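You operate a simulated robot arm through the tools that you are given. There is no shell and no other tool. Be economical: measure what you need, move in short steps, check, and stop when the job is done.

The job below is to be done with a simulated two-armed robot. You get a single attempt, and the scene is never put back.

Task
Pick up the purple brush with one hand, pass it to the other hand and put it on the tub shelf of the air stand. Set down upright: purple brush.

It is judged by the outcome, as a careful person would: the job done as asked, and still so three seconds after it is handed in. It fails if anything else is knocked over, pushed out of place, dropped, spilled or broken.

Robot
Two 7-joint arms with two-finger parallel grippers on one trunk, on a base that drives. Base frame: it is fixed to the floor where the robot stands at the start and does not move with it; the origin is under the middle of the robot, x ahead of it, y to its left, z up. Lengths are in mm, angles in degrees, forces in N, time in s.
The left shoulder is at the start at [50, 168, 1207], the right one opposite. With the tool pointing down near the work surface each hand reaches from about 220 to 660 mm from the robot's upright axis, wherever it stands, measured 20 degrees to its own side. Places, roughly: tub shelf of the air stand [-1000, 500, 500]. Payload 1.57 kg a hand.
The TCP of each hand is the grasp point between the finger pads, 30 mm short of the fingertips. In the tool frame z runs along the fingers and y along their closing line. Largest opening 80 mm; finger width 17, thickness 12; the body of the gripper, 40 by 82 mm, starts 80 mm behind the TCP.
Orientation is told as [roll, pitch, yaw] about the base's x, y, z axes, in that order, counted from this pose: with the fingers straight down and closing along the base's y, the tool's x points along the base's -x, its y along +y and its z along -z.

Tools
- The arms move only by the tool play_rows. It takes "left_plan", "right_plan" or both (then of equal length, played together; a hand with none holds still); each is a list of rows, each a list of 6 numbers: the shift along the base's x, y, z in units of 300 mm (1.0 is 300 mm), then the turn, a rotation vector about the base's x, y, z in units of 180 degrees (1.0 is 180 degrees). In form: [[tx, ty, tz, rx, ry, rz], ...]. A call has 1 to 12 rows; each row is the pose to reach, as a shift and turn from the pose commanded when the call began. "left_jaw" and "right_jaw" are, for a hand that has rows, the gripper command, from -1 (fully open) to 1 (shut), values between in proportion, set as the call begins (left out, the last holds). A call with a number of a shift or a turn outside -1 to 1 is refused whole. Each row takes 0.2 s and may step no farther than 50 mm and 8.6 degrees from the row before; otherwise, or with a gripper value out of range, the whole call is refused. A pose out of reach is approached as far as the arm can. The call stops where the force on the tool passes 40 N (or 10 N more than at its start, if that is more) or the arm is blocked; 0.2 s more then pass. Each finger travels about 45 mm/s and halts on what it meets, pressing with about 37 N; the grip force reading is that of the motor and also rises with nothing between the fingers. The clock runs only during rows and for 0.2 s after the last one: add rows that repeat a pose to give the fingers time. The reply holds the time, the measured pose of the TCP, the force on the tool along the base axes, the opening and the grip force, in the units named above and with some noise, with the torque about the TCP (base axes, N m) and any sound that the robot's microphone picked up, and new pictures: "pictures" is both (left out), scene, wrist or none (wrist: the cameras of the hands that moved).
- Cameras (640 x 400 px; columns grow to the right, rows downward): "scene" is now at [131.9, 0.4, 1426.8]; the picture's right is [0.02, -1.00, 0.00], its down [-0.48, -0.01, -0.88] and it looks along [0.88, 0.01, -0.48] (base axes); focal length 269 px, centre (320, 200). "left" rides on the left gripper at [72, 6, -122] in its tool frame; the picture's right is [-0.09, 1.00, 0.00], its down [-0.84, -0.08, -0.54] and it looks along [-0.54, -0.05, 0.84] (tool axes); focal length 238 px, centre (320, 200). "right" rides on the right gripper at [72, -7, -122] in its tool frame; the picture's right is [0.09, 1.00, 0.00], its down [-0.84, 0.08, -0.54] and it looks along [-0.54, 0.05, 0.84] (tool axes); focal length 238 px, centre (320, 200). There is no depth. A picture from a camera that has moved, and an enlarged one, comes with that camera's place and axes in the base frame and with its lens.
- raise_lower(by): slides the trunk up (or, below 0, down) by that many mm; the arms and the scene camera ride with it, the base frame stays. It gives what a move gives, with no picture.
- steer(legs): drives the robot by 1 to 6 legs, each [ahead, left, turn to the left] in mm, mm and degrees, along the robot's own axes; the way and the turn of a leg run together, so that a leg with both is an arc; at most 1500 mm and 180 degrees a leg. The arms and the cameras ride along, it lands a little off, and it stops where it bumps. It gives what a move gives, and a new picture of the scene camera.
- turn_head(pan, tilt): turns the head with the scene camera to pan (to the left, within 80 degrees either way) and tilt (down, from -29 to 69), counted from straight ahead of the robot. It gives what a move gives, and a new picture of the scene camera.
- enlarge(camera, box): a new picture of the part [left, top, right, bottom] of that camera's present view, enlarged. No time passes.
- hand_in(): hands the job in; it is judged then, once.

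Go step by step. Nothing tells you exact positions but the pictures and the camera data: compare them with the known pose of the tool, close in by small moves and look again before you grip or let go. The budget is 120 turns and 260 pictures, counting those below and the enlarged ones. Unless the task says otherwise, let go and move clear before handing in, and close with one line.

The tools are called after "Call:" by a JSON object that holds its "method" and its "body". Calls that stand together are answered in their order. play_rows: Moves the arms, as the interface text tells. Its arguments: {"type":"object","properties":{"left_plan":{"type":"array"},"left_jaw":{"type":"number"},"right_plan":{"type":"array"},"right_jaw":{"type":"number"},"pictures":{"type":"string","enum":["both","scene","wrist","none"]}},"required":[]} The other tools are called the same way: raise_lower (by) slides the trunk up or down; steer (legs) drives the base; turn_head (pan, tilt) turns the head that bears the scene camera; enlarge (camera, box) takes an enlarged picture of a part of a camera's view; hand_in () hands the job in.

At the start:

```text
time: 0.0
left_eef_pos: [363.3, 192.1, 1194.4]
left_ee_rot: [0.0, 0.0, 0.0]
left_force: [0.3, 0.0, -0.5]
left_ft_torque: [-0.01, -0.01, -0.04]
left_width: 80.2
left_gripper_force: 0.0
right_eef_pos: [274.6, -73.2, 1286.8]
right_ee_rot: [0.0, -0.1, 0.1]
right_force: [0.5, 0.1, -0.4]
right_ft_torque: [-0.02, 0.01, -0.03]
right_width: 80.1
right_gripper_force: 0.0
trunk travel left (down, up): [-375.0, 68.0]
robot x, y, heading: [-1.8, 1.7, -0.0]
head pan, tilt: [0.9, 28.5]
```

scene: 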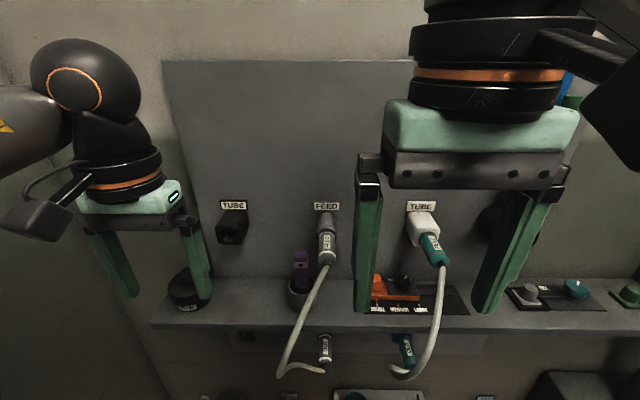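
right: 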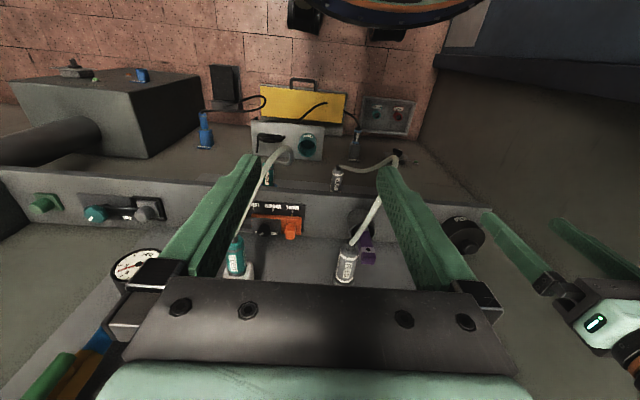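
left: 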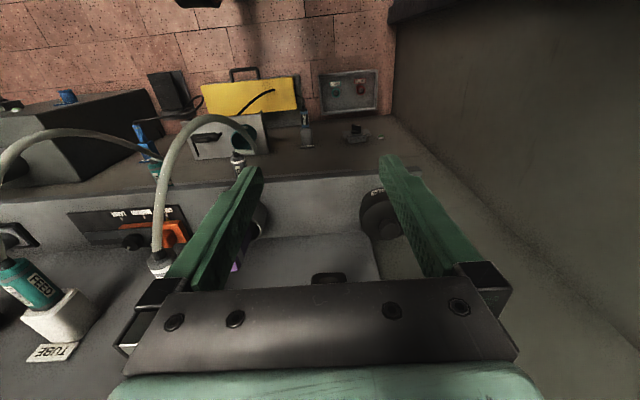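

I see a purple brush standing in a dark cup, behind the hoses near the panel. I'll enlarge it to locate it.

Call:
{"method": "enlarge", "body": {"camera": "scene", "box": [220, 200, 380, 330]}}

Call:
{"method": "enlarge", "body": {"camera": "right", "box": [220, 160, 460, 310]}}

Call:
{"method": "turn_head", "body": {"pan": 0, "tilt": 55}}

```text
3.08 times, centred on (300, 265) of scene
camera zoom: at [131.9, 0.4, 1426.8], right [0.02, -1.0, 0.0], down [-0.48, -0.01, -0.88], along [0.88, 0.01, -0.48], focal length 827 px, centre (382, 0)
```

zoom: 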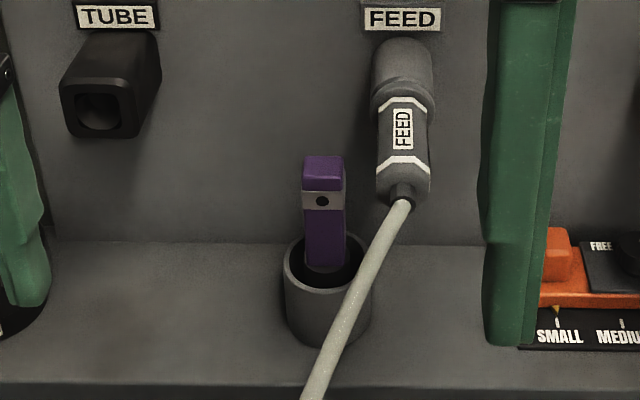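

```text
2.67 times, centred on (340, 235) of right
camera zoom: at [203.3, -80.5, 1409.3], right [-0.09, 1.0, 0.0], down [0.84, 0.08, 0.54], along [0.54, 0.05, -0.84], focal length 636 px, centre (267, 107)
```

zoom: 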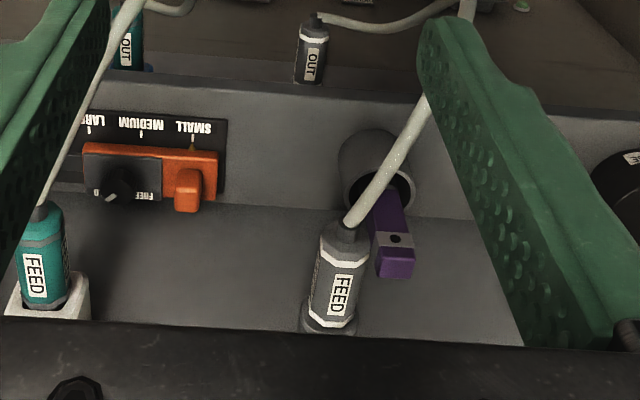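

```text
time: 0.9
left_eef_pos: [363.6, 190.8, 1194.7]
left_ee_rot: [-0.1, 0.0, 0.0]
left_force: [0.3, -0.1, 0.5]
left_ft_torque: [-0.01, 0.0, 0.0]
left_width: 80.0
left_gripper_force: 0.1
right_eef_pos: [275.0, -73.4, 1286.6]
right_ee_rot: [0.0, 0.0, 0.1]
right_force: [-0.1, 0.1, 1.0]
right_ft_torque: [-0.01, 0.0, -0.01]
right_width: 79.9
right_gripper_force: 0.1
trunk travel left (down, up): [-375.0, 68.0]
robot x, y, heading: [-0.4, -1.6, 0.2]
head pan, tilt: [0.0, 55.0]
camera scene: at [113.0, -1.0, 1388.5], right [0.0, -1.0, 0.0], down [-0.82, 0.0, -0.57], along [0.57, 0.0, -0.82], focal length 269 px, centre (320, 200)
```

scene: 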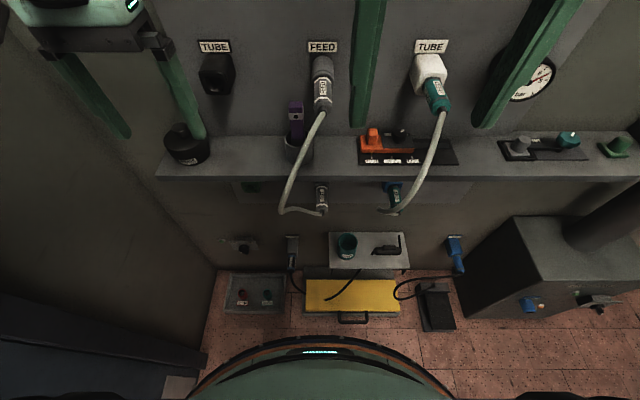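

The brush triangulates to top ≈ (529, 41, 1091), its cup rim at z≈1010, and the panel at x≈600. Before choosing grips, I'll look around for the air stand.

Call:
{"method": "turn_head", "body": {"pan": 80, "tilt": 25}}

Call:
{"method": "turn_head", "body": {"pan": -80, "tilt": 25}}

```text
time: 2.4
left_eef_pos: [363.5, 191.4, 1194.0]
left_ee_rot: [-0.1, 0.0, 0.1]
left_force: [-0.5, -0.2, 1.4]
left_ft_torque: [0.03, -0.01, 0.02]
left_width: 79.7
left_gripper_force: 0.1
right_eef_pos: [278.0, -72.7, 1286.4]
right_ee_rot: [0.0, 0.3, -0.8]
right_force: [62.3, 20.5, 3.9]
right_ft_torque: [-2.86, 8.81, -1.45]
right_width: 80.0
right_gripper_force: 0.1
trunk travel left (down, up): [-375.0, 68.0]
robot x, y, heading: [-1.0, 2.7, -0.2]
head pan, tilt: [80.0, 25.0]
camera scene: at [119.5, 46.0, 1429.3], right [0.51, -0.86, 0.0], down [-0.39, -0.23, -0.89], along [0.76, 0.46, -0.45], focal length 269 px, centre (320, 200)
```

scene: 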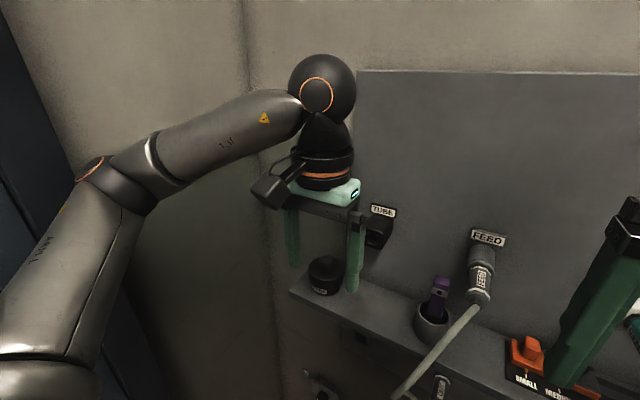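

```text
time: 4.9
left_eef_pos: [362.5, 191.4, 1194.8]
left_ee_rot: [-0.1, -0.1, 0.0]
left_force: [-0.3, 0.1, 0.6]
left_ft_torque: [-0.02, -0.01, -0.01]
left_width: 80.1
left_gripper_force: 0.0
right_eef_pos: [274.9, -73.6, 1286.1]
right_ee_rot: [0.1, 0.0, -0.1]
right_force: [0.4, 0.5, 0.4]
right_ft_torque: [-0.01, -0.01, 0.0]
right_width: 80.1
right_gripper_force: 0.0
trunk travel left (down, up): [-375.0, 68.0]
robot x, y, heading: [0.1, 1.3, 0.0]
head pan, tilt: [-80.0, 25.0]
camera scene: at [56.9, -91.7, 1432.4], right [-0.98, -0.17, 0.0], down [-0.07, 0.42, -0.91], along [0.16, -0.89, -0.42], focal length 269 px, centre (320, 200)
```

scene: 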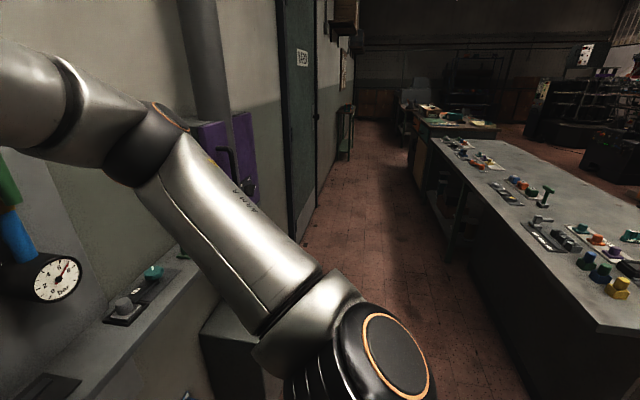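

The bench and corridor behind are noted. Now I'll move the right arm aside and bring the left hand over the brush, high, turned -90° so it closes along x.

Call:
{"method": "play_rows", "body": {"left_plan": [[0, 0, 0.02, 0, 0, -0.045], [0, 0, 0.04, 0, 0, -0.09], [0, 0, 0.06, 0, 0, -0.136], [0, 0, 0.08, 0, 0, -0.182], [0, -0.05, 0.1, 0, 0, -0.227], [0.04, -0.12, 0.1, 0, 0, -0.273], [0.1, -0.2, 0.1, 0, 0, -0.318], [0.16, -0.28, 0.1, 0, 0, -0.364], [0.24, -0.36, 0.1, 0, 0, -0.409], [0.32, -0.44, 0.1, 0, 0, -0.455], [0.4, -0.5, 0.1, 0, 0, -0.5], [0.4, -0.5, 0.1, 0, 0, -0.5]], "right_plan": [[0, -0.05, 0, 0, 0, 0], [0, -0.1, 0, 0, 0, 0], [0, -0.15, 0, 0, 0, 0], [0, -0.2, 0, 0, 0, 0], [0, -0.25, 0, 0, 0, 0], [0, -0.3, 0, 0, 0, 0], [0, -0.35, 0, 0, 0, 0], [0, -0.4, 0, 0, 0, 0], [0, -0.45, 0, 0, 0, 0], [0, -0.5, 0, 0, 0, 0], [0, -0.55, 0, 0, 0, 0], [0, -0.55, 0, 0, 0, 0]], "pictures": "none"}}

Call:
{"method": "turn_head", "body": {"pan": 0, "tilt": 35}}

Call:
{"method": "enlarge", "body": {"camera": "left", "box": [0, 0, 640, 400]}}

```text
time: 7.5
left_eef_pos: [321.1, 14.0, 1188.7]
left_ee_rot: [0.0, -0.1, -89.9]
left_force: [-0.4, -0.6, 0.1]
left_ft_torque: [0.02, 0.04, 0.03]
left_width: 80.0
left_gripper_force: 0.0
left hand out of reach, approached as far as the arm can: row 8, 9, 10, 11, 12
right_eef_pos: [275.6, -238.3, 1285.4]
right_ee_rot: [0.0, 0.1, 0.0]
right_force: [-0.9, -1.4, -0.3]
right_ft_torque: [-0.01, -0.01, -0.03]
right_width: 80.1
right_gripper_force: 0.1
trunk travel left (down, up): [-375.0, 68.0]
robot x, y, heading: [-5.2, 1.1, 0.3]
head pan, tilt: [-80.0, 25.0]
```

```text
time: 9.0
left_eef_pos: [321.9, 13.7, 1187.1]
left_ee_rot: [0.0, -0.1, -89.7]
left_force: [-0.6, -0.1, 1.3]
left_ft_torque: [-0.02, 0.0, 0.02]
left_width: 79.8
left_gripper_force: 0.1
right_eef_pos: [275.2, -237.7, 1286.9]
right_ee_rot: [0.1, 0.0, -0.1]
right_force: [0.4, 0.1, -0.2]
right_ft_torque: [0.0, 0.0, 0.01]
right_width: 80.0
right_gripper_force: 0.0
trunk travel left (down, up): [-375.0, 68.0]
robot x, y, heading: [-2.5, 2.4, 0.0]
head pan, tilt: [0.0, 35.0]
camera scene: at [129.0, -1.0, 1416.7], right [0.0, -1.0, 0.0], down [-0.57, 0.0, -0.82], along [0.82, 0.0, -0.57], focal length 269 px, centre (320, 200)
```

scene: 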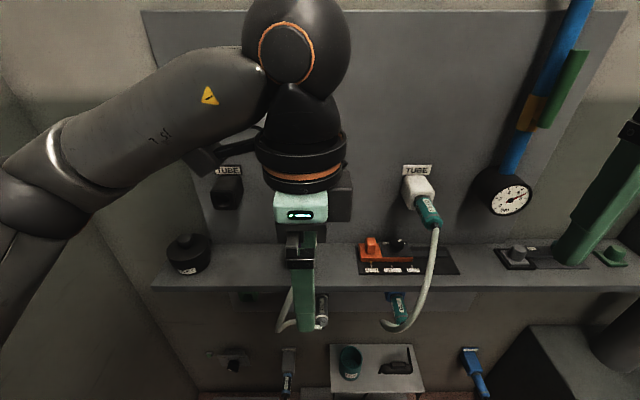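

```text
1.00 times, centred on (320, 200) of left
camera zoom: at [327.4, 87.0, 1310.1], right [1.0, -0.09, 0.0], down [-0.07, -0.84, 0.54], along [-0.05, -0.54, -0.84], focal length 238 px, centre (320, 200)
```

zoom: 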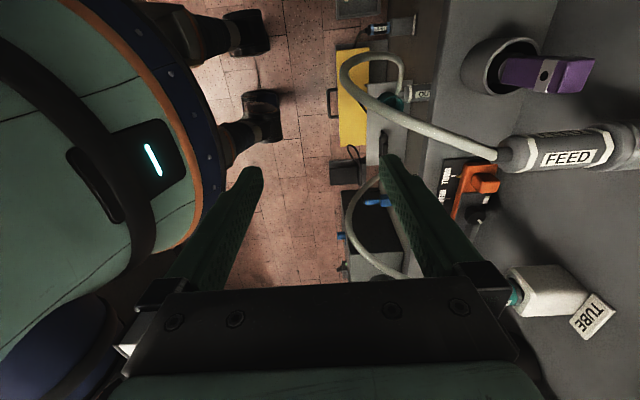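

The reach falls short on this inward crossing, so I'll shift the base right and raise the trunk.

Call:
{"method": "steer", "body": {"legs": [[0, -120, 0]]}}

Call:
{"method": "raise_lower", "body": {"by": 60}}

```text
time: 10.3
left_eef_pos: [321.8, -104.0, 1188.3]
left_ee_rot: [0.1, -0.1, -89.7]
left_force: [-0.4, 0.5, 0.2]
left_ft_torque: [0.01, 0.0, -0.03]
left_width: 80.1
left_gripper_force: 0.1
right_eef_pos: [275.7, -358.5, 1286.5]
right_ee_rot: [0.2, 0.0, 0.2]
right_force: [-0.1, 0.9, 0.6]
right_ft_torque: [0.01, 0.02, -0.03]
right_width: 80.0
right_gripper_force: 0.0
trunk travel left (down, up): [-375.0, 68.0]
robot x, y, heading: [-1.4, -117.1, 0.2]
head pan, tilt: [0.0, 35.0]
camera scene: at [129.1, -120.3, 1416.7], right [0.0, -1.0, 0.0], down [-0.57, 0.0, -0.82], along [0.82, 0.0, -0.57], focal length 269 px, centre (320, 200)
```

scene: 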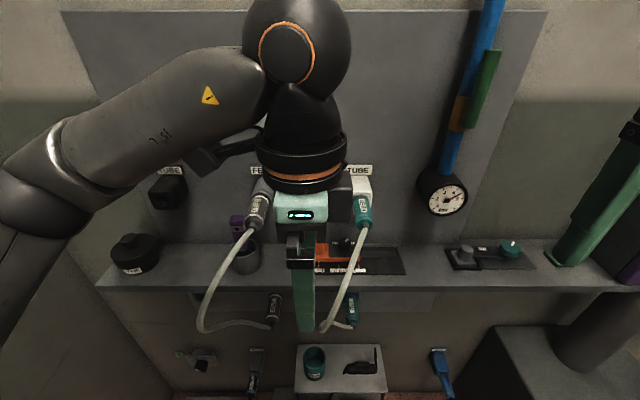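

```text
time: 11.3
left_eef_pos: [322.0, -103.5, 1248.5]
left_ee_rot: [-0.2, 0.0, -89.8]
left_force: [0.1, -0.2, 0.3]
left_ft_torque: [0.01, -0.03, 0.01]
left_width: 79.9
left_gripper_force: 0.1
right_eef_pos: [275.7, -356.8, 1345.1]
right_ee_rot: [0.0, 0.0, 0.1]
right_force: [-0.3, 1.1, -0.2]
right_ft_torque: [0.0, 0.01, 0.01]
right_width: 80.3
right_gripper_force: 0.1
trunk travel left (down, up): [-435.0, 8.0]
robot x, y, heading: [-0.2, -115.5, -0.0]
head pan, tilt: [0.0, 35.0]
```

I'll try a small move to check where the commanded pose stands.

Call:
{"method": "play_rows", "body": {"left_plan": [[0, 0.1, 0, 0, 0, 0], [0, 0.2, -0.05, 0, 0, 0], [0, 0.3, -0.1, 0, 0, 0], [0, 0.3, -0.1, 0, 0, 0]], "pictures": "none"}}

```text
time: 12.3
left_eef_pos: [304.7, -21.6, 1215.6]
left_ee_rot: [0.0, 0.0, -89.7]
left_force: [0.3, -0.8, -0.4]
left_ft_torque: [0.02, 0.02, 0.0]
left_width: 80.0
left_gripper_force: 0.0
left hand out of reach, approached as far as the arm can: row 1, 2, 3, 4
right_eef_pos: [275.9, -357.3, 1344.8]
right_ee_rot: [0.0, 0.0, 0.2]
right_force: [0.3, 0.0, -0.2]
right_ft_torque: [0.01, 0.01, 0.04]
right_width: 80.0
right_gripper_force: 0.1
trunk travel left (down, up): [-435.0, 8.0]
robot x, y, heading: [-0.8, -116.9, -0.1]
head pan, tilt: [0.0, 35.0]
```

The -90° yaw looks wrist-limited on the left arm, which suggests trying the opposite yaw on each. I'll test left at +90° and right at -90° in free space.

Call:
{"method": "play_rows", "body": {"left_plan": [[0, 0, 0, 0, 0, 0.045], [0, 0, 0, 0, 0, 0.09], [0, 0, 0, 0, 0, 0.136], [0, 0, 0, 0, 0, 0.182], [0, 0.0, 0, 0, 0, 0.227], [0, 0, 0, 0, 0, 0.273], [0, 0, 0, 0, 0, 0.318], [0, 0, 0, 0, 0, 0.364], [0, 0, 0, 0, 0, 0.409], [0, 0, 0, 0, 0, 0.455], [0, 0, 0, 0, 0, 0.5], [0, 0, 0, 0, 0, 0.5]], "right_plan": [[0, 0, 0, 0, 0, -0.045], [0, 0, 0, 0, 0, -0.09], [0, 0, 0, 0, 0, -0.136], [0, 0, 0, 0, 0, -0.182], [0, 0, 0, 0, 0, -0.227], [0, 0, 0, 0, 0, -0.273], [0, 0, 0, 0, 0, -0.318], [0, 0, 0, 0, 0, -0.364], [0, 0, 0, 0, 0, -0.409], [0, 0, 0, 0, 0, -0.455], [0, 0, 0, 0, 0, -0.5], [0, 0, 0, 0, 0, -0.5]], "pictures": "none"}}

Call:
{"method": "play_rows", "body": {"right_plan": [[0.1, 0, -0.1, 0, 0, 0], [0.2, 0, -0.2, 0, 0, 0], [0.3, 0, -0.3, 0, 0, 0], [0.4, 0, -0.35, 0, 0, 0], [0.5, 0, -0.35, 0, 0, 0], [0.5, 0, -0.35, 0, 0, 0]], "pictures": "none"}}

```text
time: 14.9
left_eef_pos: [303.9, -22.2, 1216.4]
left_ee_rot: [0.1, 0.0, 0.4]
left_force: [0.3, 0.1, 0.5]
left_ft_torque: [0.0, 0.03, -0.01]
left_width: 80.1
left_gripper_force: 0.0
right_eef_pos: [275.0, -357.3, 1344.0]
right_ee_rot: [0.0, 0.0, -90.0]
right_force: [0.0, 0.1, -0.1]
right_ft_torque: [0.04, -0.01, 0.02]
right_width: 79.8
right_gripper_force: 0.0
trunk travel left (down, up): [-435.0, 8.0]
robot x, y, heading: [1.8, -118.6, -0.1]
head pan, tilt: [0.0, 35.0]
```

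```text
time: 16.3
left_eef_pos: [303.1, -22.3, 1216.2]
left_ee_rot: [0.0, 0.0, 0.2]
left_force: [-0.7, 0.2, -1.0]
left_ft_torque: [0.02, -0.02, 0.02]
left_width: 80.1
left_gripper_force: 0.1
right_eef_pos: [424.3, -356.9, 1240.8]
right_ee_rot: [-0.1, 0.0, -89.8]
right_force: [0.3, -0.7, -0.3]
right_ft_torque: [-0.02, 0.0, 0.0]
right_width: 80.2
right_gripper_force: 0.0
trunk travel left (down, up): [-435.0, 8.0]
robot x, y, heading: [-3.6, -119.2, 0.1]
head pan, tilt: [0.0, 35.0]
```

The right hand with yaw -90° works freely. I'll test its inward reach before moving the base.

Call:
{"method": "play_rows", "body": {"left_plan": [[0, 0.1, 0, 0, 0, 0], [0, 0.2, 0, 0, 0, 0], [-0.0, 0.3, 0, 0, 0, 0], [-0.0, 0.4, 0, 0, 0, 0], [0, 0.4, 0, 0, 0, 0], [0, 0.4, 0, 0, 0, 0]], "right_plan": [[0, 0.1, 0, 0, 0, 0], [0, 0.2, 0, 0, 0, 0], [0, 0.3, 0, 0, 0, 0], [0, 0.4, 0, 0, 0, 0], [0.1, 0.4, 0, 0, 0, 0], [0.2, 0.4, 0, 0, 0, 0]], "pictures": "both"}}

```text
time: 17.7
left_eef_pos: [305.1, 98.9, 1216.3]
left_ee_rot: [-0.2, -0.1, 0.3]
left_force: [0.4, 0.0, 0.0]
left_ft_torque: [-0.04, 0.01, 0.05]
left_width: 80.1
left_gripper_force: 0.0
right_eef_pos: [486.0, -235.1, 1239.8]
right_ee_rot: [0.0, -0.1, -90.0]
right_force: [-1.2, 0.2, -0.4]
right_ft_torque: [-0.01, 0.0, 0.03]
right_width: 80.3
right_gripper_force: 0.2
trunk travel left (down, up): [-435.0, 8.0]
robot x, y, heading: [-0.1, -118.9, 0.1]
head pan, tilt: [0.0, 35.0]
camera scene: at [129.2, -118.5, 1476.6], right [0.0, -1.0, 0.0], down [-0.57, 0.0, -0.82], along [0.82, 0.0, -0.57], focal length 269 px, centre (320, 200)
camera right: at [479.2, -164.2, 1363.4], right [1.0, 0.09, 0.0], down [0.08, -0.84, 0.54], along [0.05, -0.54, -0.84], focal length 238 px, centre (320, 200)
camera left: at [232.5, 106.9, 1338.1], right [0.09, 1.0, 0.0], down [0.84, -0.07, 0.54], along [0.54, -0.05, -0.84], focal length 238 px, centre (320, 200)
```

scene: 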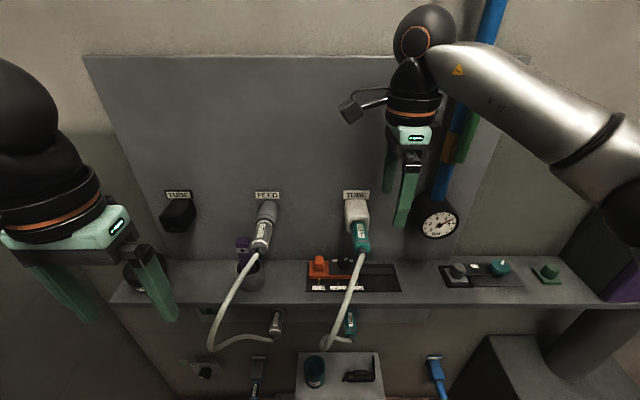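
right: 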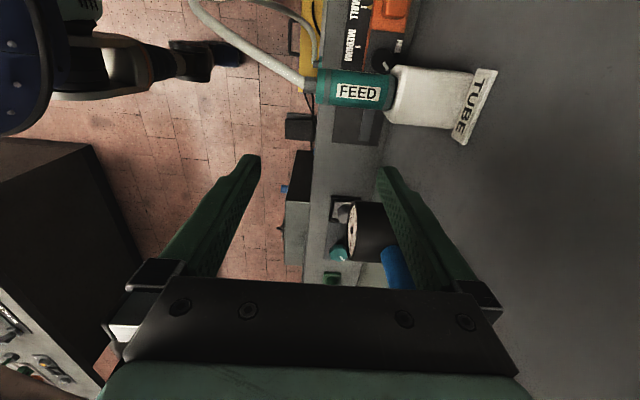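
left: 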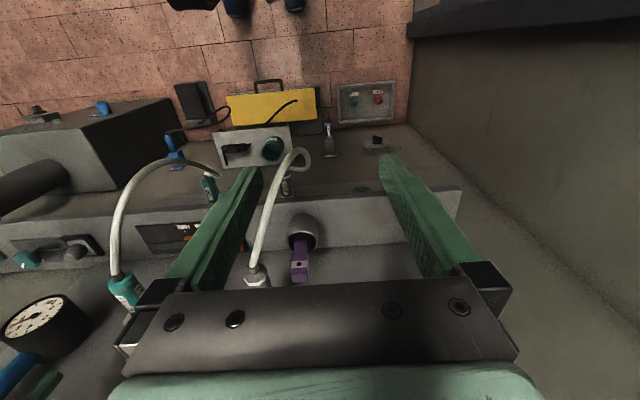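

The right hand reaches well here. The left wall is a concern when I shift left, so I'll look at it and the left elbow.

Call:
{"method": "turn_head", "body": {"pan": 75, "tilt": 25}}

```text
time: 19.1
left_eef_pos: [304.2, 98.0, 1216.5]
left_ee_rot: [0.0, 0.0, 0.2]
left_force: [-0.3, -0.6, -0.2]
left_ft_torque: [-0.01, -0.01, -0.01]
left_width: 80.0
left_gripper_force: 0.1
right_eef_pos: [485.1, -237.2, 1240.7]
right_ee_rot: [0.0, 0.0, -89.9]
right_force: [0.0, 0.2, -0.3]
right_ft_torque: [0.03, 0.01, 0.03]
right_width: 79.9
right_gripper_force: 0.1
trunk travel left (down, up): [-435.0, 8.0]
robot x, y, heading: [2.4, -116.7, -0.0]
head pan, tilt: [75.0, 25.0]
camera scene: at [64.7, -30.4, 1492.4], right [0.97, -0.26, 0.0], down [-0.11, -0.41, -0.91], along [0.23, 0.88, -0.42], focal length 269 px, centre (320, 200)
```

scene: 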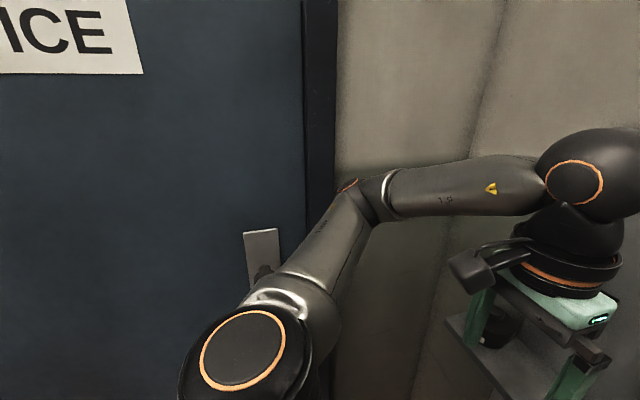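

The wall is at y≈540 and the left elbow sits at about y≈300, so a big shift left is unwise. I'll test how far inward the right hand reaches.

Call:
{"method": "play_rows", "body": {"right_plan": [[0.1, 0.0, 0, 0, 0, 0], [0.14, 0.1, 0, 0, 0, 0], [0.14, 0.2, 0, 0, 0, 0], [0.14, 0.3, 0, 0, 0, 0], [0.14, 0.4, 0, 0, 0, 0], [0.14, 0.4, 0, 0, 0, 0]], "pictures": "none"}}

```text
time: 20.5
left_eef_pos: [305.5, 98.6, 1216.7]
left_ee_rot: [0.0, 0.0, 0.3]
left_force: [-0.3, 0.3, 0.4]
left_ft_torque: [0.04, 0.03, -0.02]
left_width: 80.0
left_gripper_force: 0.1
right_eef_pos: [527.7, -117.2, 1239.8]
right_ee_rot: [0.1, 0.0, -89.8]
right_force: [0.1, -0.3, -0.2]
right_ft_torque: [-0.01, 0.01, 0.02]
right_width: 79.9
right_gripper_force: 0.1
trunk travel left (down, up): [-435.0, 8.0]
robot x, y, heading: [1.7, -119.6, -0.1]
head pan, tilt: [75.0, 25.0]
```

The right hand reaches even the centreline. I'll retract slightly, steer 120 left to the starting place, and look.

Call:
{"method": "play_rows", "body": {"right_plan": [[-0.1, 0.0, 0.02, 0, 0, 0], [-0.14, 0, 0.04, 0, 0, 0]], "pictures": "none"}}

Call:
{"method": "steer", "body": {"legs": [[0, 120, 0]]}}

Call:
{"method": "turn_head", "body": {"pan": 0, "tilt": 35}}

Call:
{"method": "enlarge", "body": {"camera": "right", "box": [0, 0, 640, 400]}}

```text
time: 21.1
left_eef_pos: [304.7, 99.7, 1217.3]
left_ee_rot: [-0.1, 0.0, 0.2]
left_force: [0.3, 0.2, -0.8]
left_ft_torque: [-0.02, 0.0, -0.03]
left_width: 80.0
left_gripper_force: 0.0
right_eef_pos: [485.5, -117.3, 1253.8]
right_ee_rot: [0.0, 0.0, -90.0]
right_force: [0.3, -1.0, -0.1]
right_ft_torque: [-0.01, -0.02, 0.02]
right_width: 80.1
right_gripper_force: 0.1
trunk travel left (down, up): [-435.0, 8.0]
robot x, y, heading: [-1.2, -118.9, 0.2]
head pan, tilt: [75.0, 25.0]
```

```text
time: 22.4
left_eef_pos: [302.8, 201.0, 1216.5]
left_ee_rot: [0.2, 0.2, 0.0]
left_force: [0.1, 0.2, -0.6]
left_ft_torque: [0.01, 0.01, -0.01]
left_width: 80.2
left_gripper_force: 0.1
right_eef_pos: [480.8, -12.3, 1254.1]
right_ee_rot: [0.1, 0.2, -89.7]
right_force: [-0.9, -0.7, 0.1]
right_ft_torque: [0.05, -0.02, -0.02]
right_width: 80.1
right_gripper_force: 0.1
trunk travel left (down, up): [-435.0, 8.0]
robot x, y, heading: [-4.0, -10.8, 0.0]
head pan, tilt: [75.0, 25.0]
stopped in leg 1: the robot was blocked; the commanded pose is now the measured one
camera scene: at [61.8, 72.8, 1493.3], right [0.97, -0.26, 0.0], down [-0.11, -0.4, -0.91], along [0.23, 0.88, -0.42], focal length 269 px, centre (320, 200)
```

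scene: 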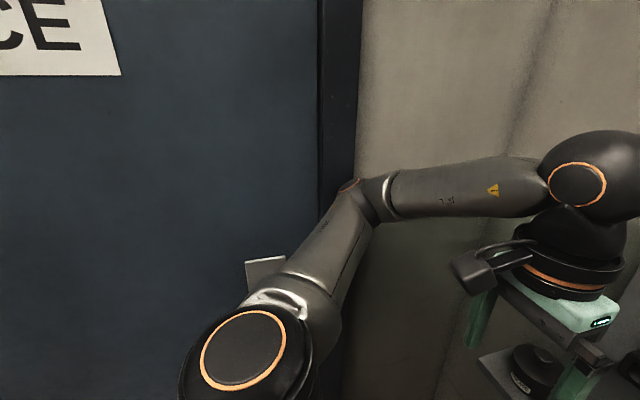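

```text
time: 23.9
left_eef_pos: [303.9, 202.0, 1217.0]
left_ee_rot: [0.2, 0.2, 0.0]
left_force: [-0.3, 0.1, 0.6]
left_ft_torque: [0.03, 0.02, -0.06]
left_width: 80.1
left_gripper_force: 0.0
right_eef_pos: [483.2, -11.4, 1254.2]
right_ee_rot: [0.1, 0.2, -89.7]
right_force: [0.4, 0.2, 0.2]
right_ft_torque: [0.01, -0.04, 0.04]
right_width: 80.0
right_gripper_force: 0.0
trunk travel left (down, up): [-435.0, 8.0]
robot x, y, heading: [0.6, -9.4, -0.4]
head pan, tilt: [0.0, 35.0]
camera scene: at [126.4, -16.2, 1476.9], right [0.0, -1.0, -0.01], down [-0.57, 0.0, -0.82], along [0.82, 0.0, -0.57], focal length 269 px, centre (320, 200)
```

scene: 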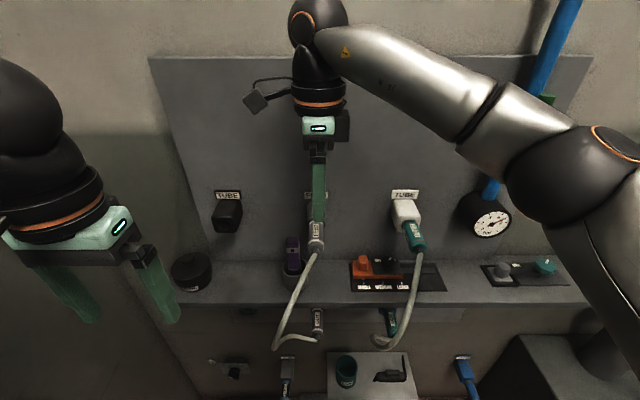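

```text
1.00 times, centred on (320, 200) of right
camera zoom: at [475.4, 59.4, 1377.2], right [1.0, 0.1, 0.0], down [0.08, -0.84, 0.54], along [0.05, -0.54, -0.84], focal length 238 px, centre (320, 200)
```

zoom: 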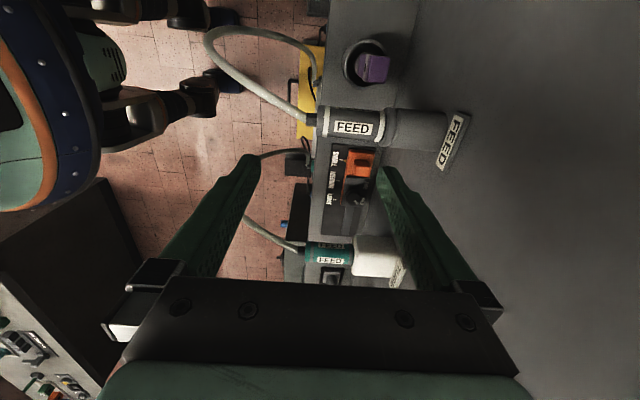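

The base bumped, most likely the left elbow on the wall, so I'll back off 25 mm right. The brush top re-estimates to (532, 45). I'll move the right hand above it next.

Call:
{"method": "steer", "body": {"legs": [[0, -25, 0]]}}

Call:
{"method": "play_rows", "body": {"right_plan": [[0, 0.1, 0, 0, 0, 0], [0.0, 0.2, 0, 0, 0, 0], [0.08, 0.27, 0, 0, 0, 0], [0.165, 0.27, -0.06, 0, 0, 0], [0.165, 0.27, -0.16, 0, 0, 0], [0.165, 0.27, -0.16, 0, 0, 0]], "pictures": "both"}}

```text
time: 24.7
left_eef_pos: [305.0, 180.7, 1215.3]
left_ee_rot: [-0.1, 0.3, 0.0]
left_force: [-0.3, 0.4, 0.1]
left_ft_torque: [0.04, 0.01, 0.0]
left_width: 80.0
left_gripper_force: 0.1
right_eef_pos: [484.2, -31.1, 1253.2]
right_ee_rot: [0.1, 0.0, -89.7]
right_force: [-0.4, 0.1, 1.0]
right_ft_torque: [0.01, -0.01, -0.01]
right_width: 79.9
right_gripper_force: 0.1
trunk travel left (down, up): [-435.0, 8.0]
robot x, y, heading: [-2.0, -34.0, 0.0]
head pan, tilt: [0.0, 35.0]
camera scene: at [128.7, -35.4, 1476.6], right [0.0, -1.0, 0.0], down [-0.57, 0.0, -0.82], along [0.82, 0.0, -0.57], focal length 269 px, centre (320, 200)
```

scene: 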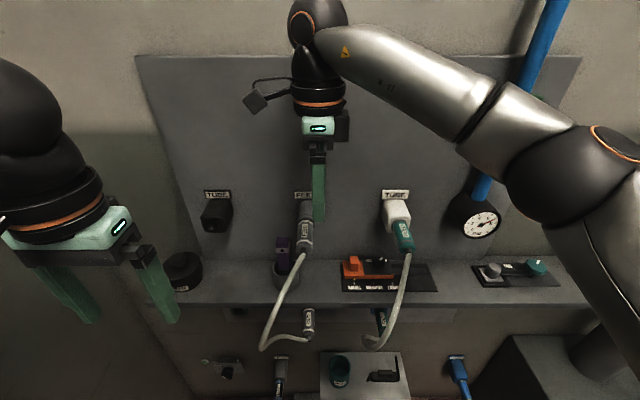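

```text
time: 26.1
left_eef_pos: [305.3, 181.0, 1214.3]
left_ee_rot: [0.0, 0.3, 0.0]
left_force: [-0.5, -0.2, -0.2]
left_ft_torque: [0.02, 0.0, -0.01]
left_width: 79.8
left_gripper_force: 0.0
right_eef_pos: [523.3, 32.5, 1201.3]
right_ee_rot: [-0.1, 0.0, -89.7]
right_force: [0.1, 0.0, -0.4]
right_ft_torque: [0.03, 0.08, 0.02]
right_width: 80.1
right_gripper_force: 0.1
right hand out of reach, approached as far as the arm can: row 3, 4, 5, 6
trunk travel left (down, up): [-435.0, 8.0]
robot x, y, heading: [0.1, -31.6, -0.1]
head pan, tilt: [0.0, 35.0]
camera scene: at [129.9, -36.5, 1476.5], right [0.0, -1.0, 0.0], down [-0.57, 0.0, -0.82], along [0.82, 0.0, -0.57], focal length 269 px, centre (320, 200)
camera right: at [517.3, 104.4, 1324.1], right [1.0, 0.1, 0.0], down [0.08, -0.84, 0.54], along [0.05, -0.54, -0.84], focal length 238 px, centre (320, 200)
```

scene: 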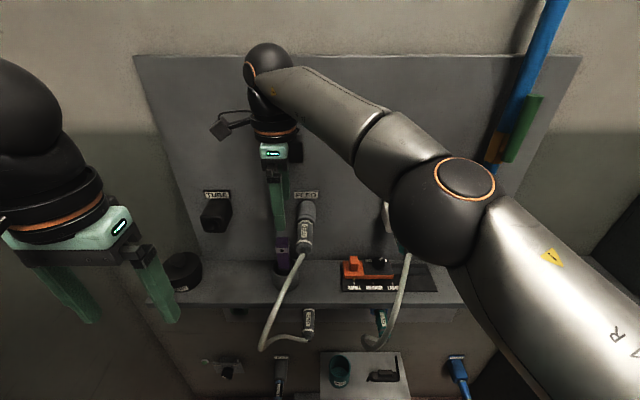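
right: 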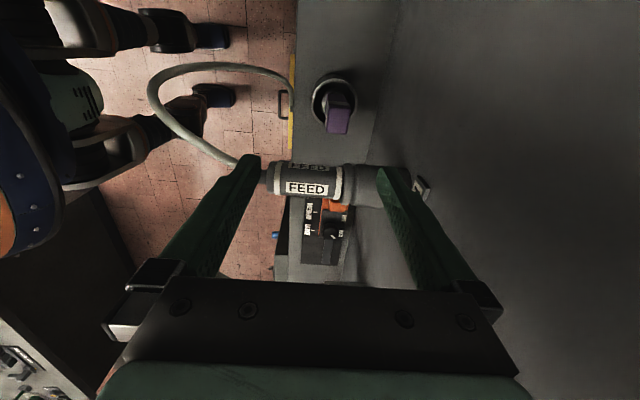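

I'm at the edge of reach, so I'll pull the hand back 50 mm, drive ahead 50, and try again.

Call:
{"method": "play_rows", "body": {"right_plan": [[-0.1, 0, 0, 0, 0, 0], [-0.17, 0, 0, 0, 0, 0]], "pictures": "none"}}

Call:
{"method": "steer", "body": {"legs": [[50, 0, 0]]}}

Call:
{"method": "enlarge", "body": {"camera": "right", "box": [0, 0, 640, 400]}}

```text
time: 26.7
left_eef_pos: [304.8, 182.3, 1214.0]
left_ee_rot: [-0.1, 0.2, 0.1]
left_force: [0.4, -0.7, 0.5]
left_ft_torque: [-0.02, 0.0, 0.0]
left_width: 80.2
left_gripper_force: 0.0
right_eef_pos: [471.2, 33.7, 1201.6]
right_ee_rot: [0.0, 0.0, -89.8]
right_force: [1.0, 0.2, 0.3]
right_ft_torque: [-0.02, 0.02, -0.01]
right_width: 79.8
right_gripper_force: 0.0
trunk travel left (down, up): [-435.0, 8.0]
robot x, y, heading: [1.2, -37.1, 0.0]
head pan, tilt: [0.0, 35.0]
```

```text
time: 27.6
left_eef_pos: [355.2, 181.2, 1214.8]
left_ee_rot: [0.0, 0.4, 0.0]
left_force: [0.3, 0.1, 0.0]
left_ft_torque: [0.01, 0.02, -0.01]
left_width: 80.2
left_gripper_force: 0.1
right_eef_pos: [522.6, 34.8, 1201.7]
right_ee_rot: [-0.1, -0.1, -89.6]
right_force: [0.0, -0.7, -0.6]
right_ft_torque: [-0.01, 0.03, 0.0]
right_width: 80.1
right_gripper_force: 0.0
trunk travel left (down, up): [-435.0, 8.0]
robot x, y, heading: [48.4, -36.4, -0.0]
head pan, tilt: [0.0, 35.0]
camera scene: at [179.6, -35.0, 1476.5], right [0.0, -1.0, 0.0], down [-0.57, 0.0, -0.82], along [0.82, 0.0, -0.57], focal length 269 px, centre (320, 200)
```

scene: 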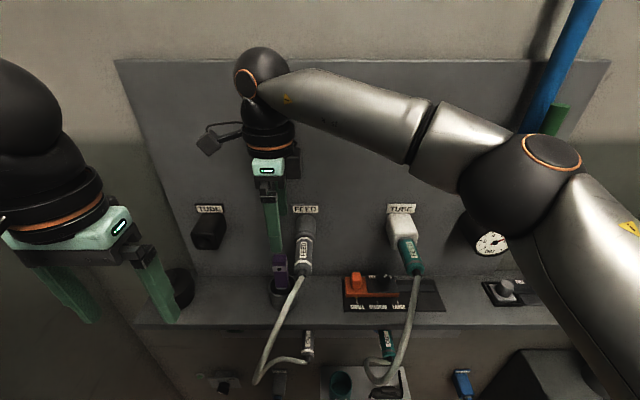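

```text
1.00 times, centred on (320, 200) of right
camera zoom: at [516.1, 105.5, 1324.3], right [1.0, 0.1, 0.0], down [0.08, -0.84, 0.54], along [0.05, -0.54, -0.84], focal length 238 px, centre (320, 200)
```

zoom: 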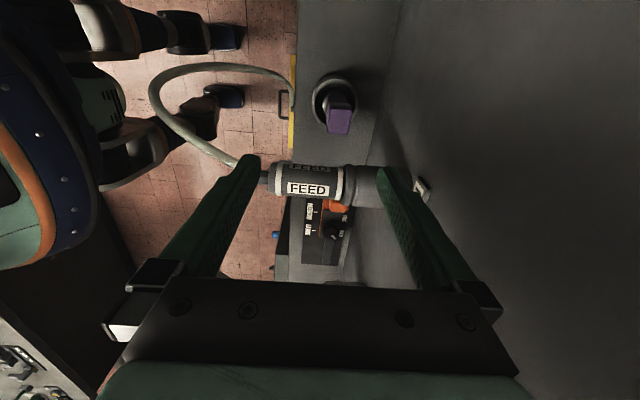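

Enlarging the brush for an accurate fix.

Call:
{"method": "enlarge", "body": {"camera": "right", "box": [280, 60, 400, 150]}}

Call:
{"method": "enlarge", "body": {"camera": "scene", "box": [230, 190, 330, 310]}}

```text
4.44 times, centred on (340, 105) of right
camera zoom: at [516.1, 105.5, 1324.3], right [1.0, 0.1, 0.0], down [0.08, -0.84, 0.54], along [0.05, -0.54, -0.84], focal length 1059 px, centre (231, 622)
```

zoom: 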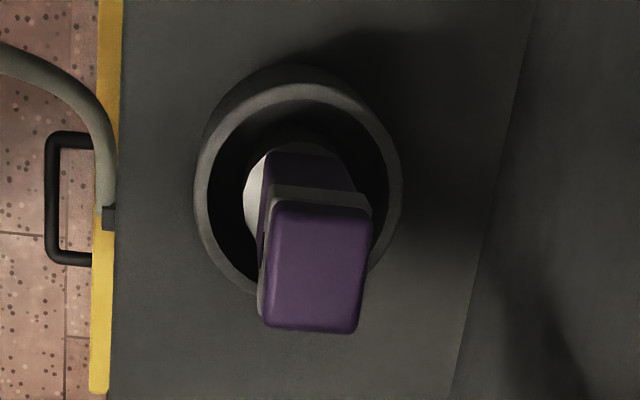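

```text
3.33 times, centred on (280, 250) of scene
camera zoom: at [179.6, -35.0, 1476.5], right [0.0, -1.0, 0.0], down [-0.57, 0.0, -0.82], along [0.82, 0.0, -0.57], focal length 896 px, centre (453, 33)
```

zoom: 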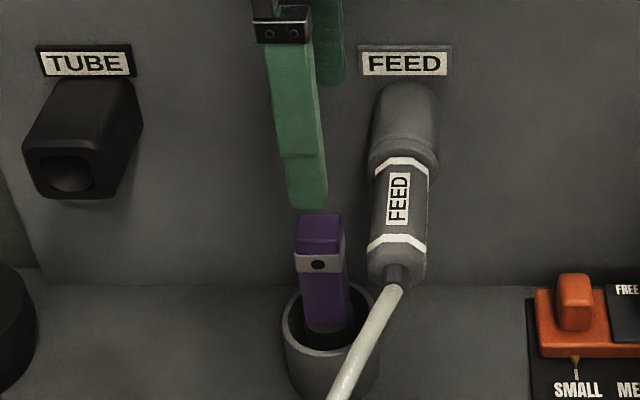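

Brush axis fixes at (540, 48), top z≈1091, about 24×28 mm in section. I'll narrow the jaw to 50 and descend in steps.

Call:
{"method": "play_rows", "body": {"right_plan": [[0.0, 0.045, 0, 0, 0, 0], [0.055, 0.045, -0.05, 0, 0, 0], [0.055, 0.045, -0.13, 0, 0, 0], [0.055, 0.045, -0.2, 0, 0, 0], [0.055, 0.045, -0.2, 0, 0, 0]], "right_jaw": -0.25, "pictures": "both"}}

Call:
{"method": "enlarge", "body": {"camera": "scene", "box": [230, 190, 330, 310]}}

```text
time: 28.8
left_eef_pos: [354.2, 181.2, 1215.5]
left_ee_rot: [0.0, 0.3, -0.1]
left_force: [-0.9, -0.2, -0.3]
left_ft_torque: [0.0, -0.03, 0.0]
left_width: 79.9
left_gripper_force: 0.1
right_eef_pos: [537.8, 47.1, 1142.6]
right_ee_rot: [-0.1, -0.1, -89.7]
right_force: [0.0, 0.5, -0.4]
right_ft_torque: [0.01, 0.04, 0.02]
right_width: 50.1
right_gripper_force: 0.0
trunk travel left (down, up): [-435.0, 8.0]
robot x, y, heading: [54.3, -33.6, 0.2]
head pan, tilt: [0.0, 35.0]
camera scene: at [177.8, -35.0, 1476.7], right [0.0, -1.0, 0.0], down [-0.57, 0.0, -0.82], along [0.82, 0.0, -0.57], focal length 269 px, centre (320, 200)
camera right: at [531.1, 118.8, 1265.1], right [1.0, 0.1, 0.0], down [0.08, -0.84, 0.54], along [0.05, -0.54, -0.84], focal length 238 px, centre (320, 200)
```

scene: 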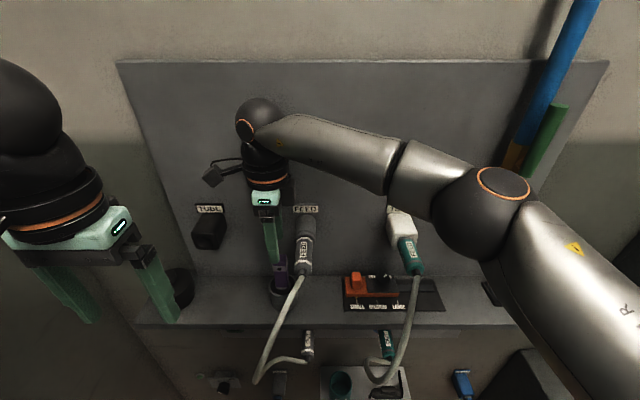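
right: 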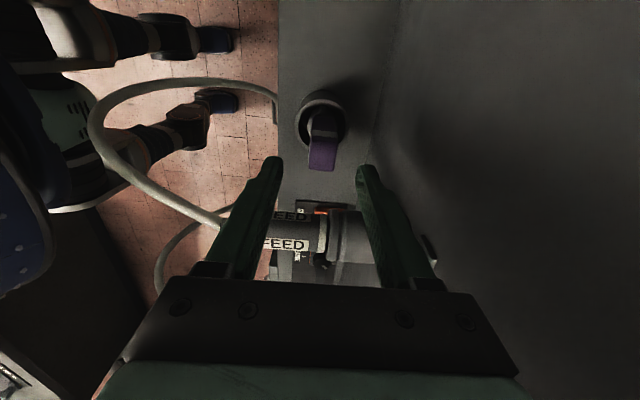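

```text
3.33 times, centred on (280, 250) of scene
camera zoom: at [177.8, -35.0, 1476.7], right [0.0, -1.0, 0.0], down [-0.57, 0.0, -0.82], along [0.82, 0.0, -0.57], focal length 896 px, centre (453, 33)
```

zoom: 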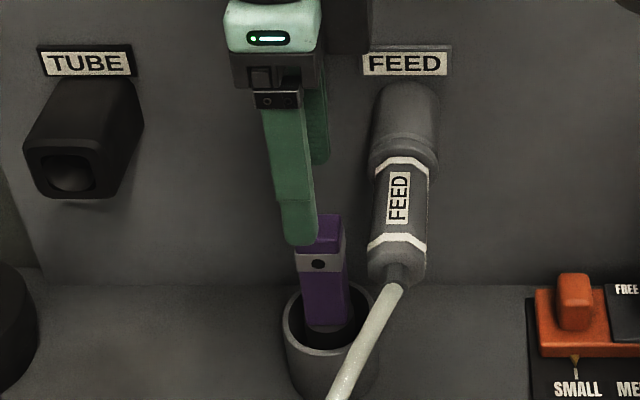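

Alignment is good: brush at (540, 45) between fingers at (538, 47). Descending to TCP z≈1072.

Call:
{"method": "play_rows", "body": {"right_plan": [[0.007, -0.003, -0.08, 0, 0, 0], [0.007, -0.003, -0.16, 0, 0, 0], [0.007, -0.003, -0.235, 0, 0, 0], [0.007, -0.003, -0.235, 0, 0, 0]], "pictures": "wrist"}}

Call:
{"method": "enlarge", "body": {"camera": "scene", "box": [230, 190, 330, 310]}}

```text
time: 29.8
left_eef_pos: [352.8, 181.2, 1215.2]
left_ee_rot: [-0.1, 0.2, 0.0]
left_force: [-0.7, -0.3, 0.2]
left_ft_torque: [-0.02, -0.03, 0.01]
left_width: 80.1
left_gripper_force: 0.1
right_eef_pos: [538.8, 45.6, 1071.1]
right_ee_rot: [-0.1, -0.2, -89.6]
right_force: [-0.9, 0.7, 0.0]
right_ft_torque: [0.03, -0.04, 0.01]
right_width: 49.9
right_gripper_force: 0.1
trunk travel left (down, up): [-435.0, 8.0]
robot x, y, heading: [47.3, -33.6, -0.2]
head pan, tilt: [0.0, 35.0]
camera right: at [532.6, 118.2, 1194.2], right [1.0, 0.1, 0.0], down [0.08, -0.84, 0.54], along [0.05, -0.54, -0.84], focal length 238 px, centre (320, 200)
```

right: 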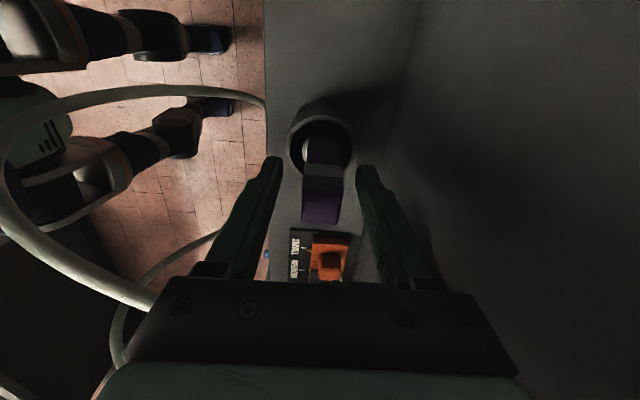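

```text
3.33 times, centred on (280, 250) of scene
camera zoom: at [177.9, -35.0, 1476.7], right [0.0, -1.0, 0.0], down [-0.57, 0.0, -0.82], along [0.82, 0.0, -0.57], focal length 896 px, centre (453, 33)
```

zoom: 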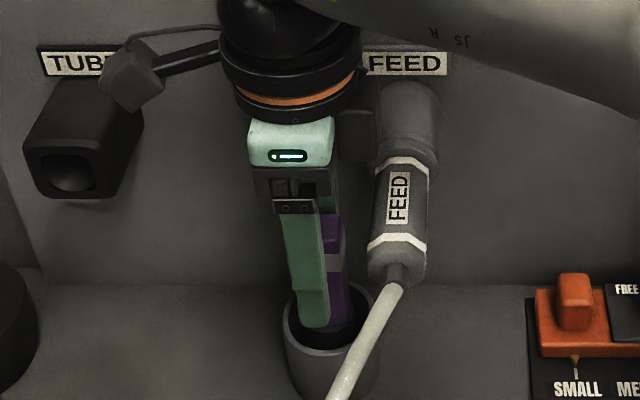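

The brush sits centred between the pads. Closing.

Call:
{"method": "play_rows", "body": {"right_plan": [[0, 0, 0, 0, 0, 0], [0, 0, 0, 0, 0, 0], [0, 0, 0, 0, 0, 0], [0, 0, 0, 0, 0, 0], [0, 0, 0, 0, 0, 0]], "right_jaw": 1, "pictures": "wrist"}}

```text
time: 31.0
left_eef_pos: [355.2, 181.9, 1215.1]
left_ee_rot: [0.0, 0.3, -0.1]
left_force: [-0.5, -0.5, 0.1]
left_ft_torque: [-0.01, 0.03, -0.03]
left_width: 80.0
left_gripper_force: 0.0
right_eef_pos: [538.5, 46.4, 1069.7]
right_ee_rot: [-0.1, -0.1, -89.8]
right_force: [0.2, 0.3, -0.3]
right_ft_torque: [-0.01, 0.0, -0.01]
right_width: 27.1
right_gripper_force: 36.6
trunk travel left (down, up): [-435.0, 8.0]
robot x, y, heading: [44.4, -34.9, -0.3]
head pan, tilt: [0.0, 35.0]
camera right: at [532.8, 118.2, 1194.3], right [1.0, 0.1, 0.0], down [0.08, -0.84, 0.54], along [0.05, -0.54, -0.84], focal length 238 px, centre (320, 200)
```

right: 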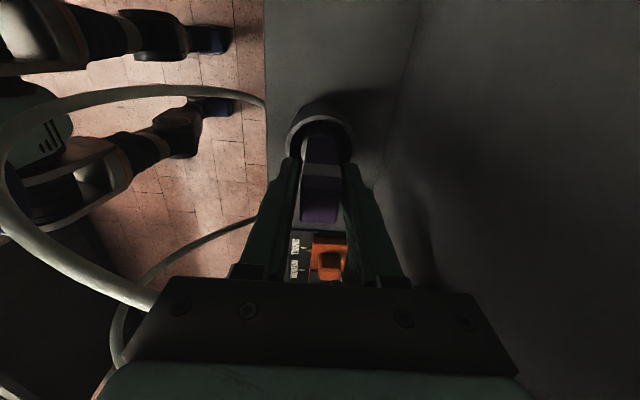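

Gripped at 27 mm. Lifting straight up about 120 mm.

Call:
{"method": "play_rows", "body": {"right_plan": [[0, 0, 0.06, 0, 0, 0], [0, 0, 0.12, 0, 0, 0], [0, 0, 0.18, 0, 0, 0], [0, 0, 0.25, 0, 0, 0], [0, 0, 0.32, 0, 0, 0], [0, 0, 0.4, 0, 0, 0], [0, 0, 0.4, 0, 0, 0]], "pictures": "both"}}

```text
time: 32.6
left_eef_pos: [353.7, 181.2, 1215.9]
left_ee_rot: [0.0, 0.3, 0.0]
left_force: [-0.4, -0.8, 0.7]
left_ft_torque: [0.02, 0.01, 0.02]
left_width: 79.9
left_gripper_force: 0.0
right_eef_pos: [540.9, 45.9, 1190.8]
right_ee_rot: [-0.1, -0.1, -89.6]
right_force: [-1.1, -0.4, -1.1]
right_ft_torque: [-0.02, 0.01, 0.0]
right_width: 27.3
right_gripper_force: 37.0
trunk travel left (down, up): [-435.0, 8.0]
robot x, y, heading: [49.1, -33.8, -0.1]
head pan, tilt: [0.0, 35.0]
camera scene: at [178.3, -35.1, 1476.6], right [0.0, -1.0, 0.0], down [-0.57, 0.0, -0.82], along [0.82, 0.0, -0.57], focal length 269 px, centre (320, 200)
camera right: at [532.9, 117.6, 1314.4], right [1.0, 0.1, 0.0], down [0.08, -0.84, 0.54], along [0.05, -0.54, -0.84], focal length 238 px, centre (320, 200)
```

scene: 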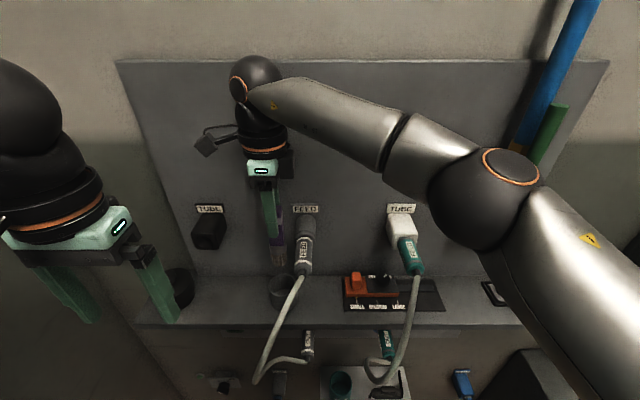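
right: 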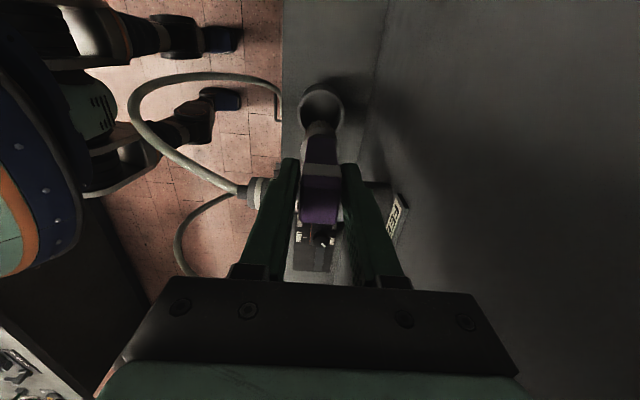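

The brush is out. I'll enlarge to see its shape and bottom.

Call:
{"method": "enlarge", "body": {"camera": "scene", "box": [230, 160, 330, 310]}}

Call:
{"method": "enlarge", "body": {"camera": "right", "box": [260, 60, 400, 240]}}

```text
2.67 times, centred on (280, 235) of scene
camera zoom: at [178.3, -35.1, 1476.6], right [0.0, -1.0, 0.0], down [-0.57, 0.0, -0.82], along [0.82, 0.0, -0.57], focal length 717 px, centre (427, 107)
```

zoom: 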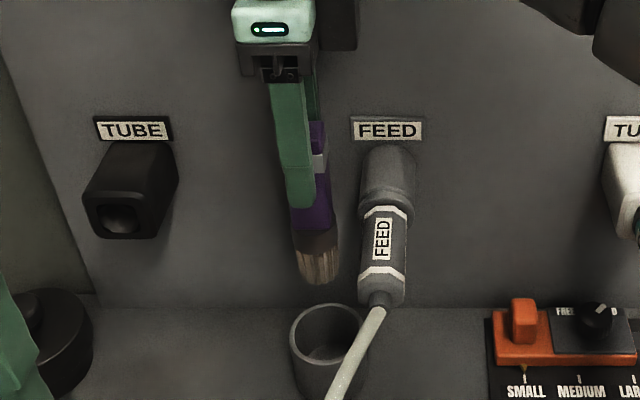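

```text
2.22 times, centred on (330, 150) of right
camera zoom: at [532.9, 117.6, 1314.4], right [1.0, 0.1, 0.0], down [0.08, -0.84, 0.54], along [0.05, -0.54, -0.84], focal length 530 px, centre (298, 311)
```

zoom: 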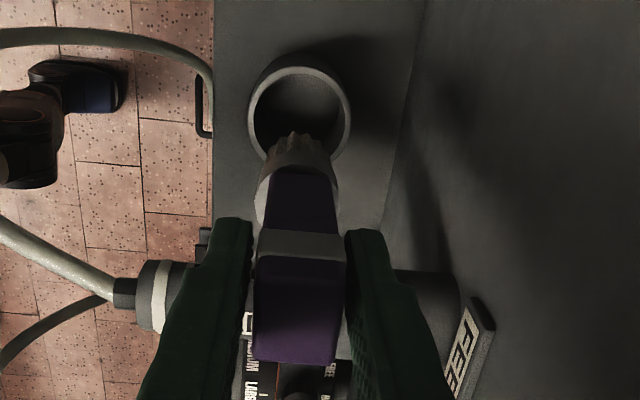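

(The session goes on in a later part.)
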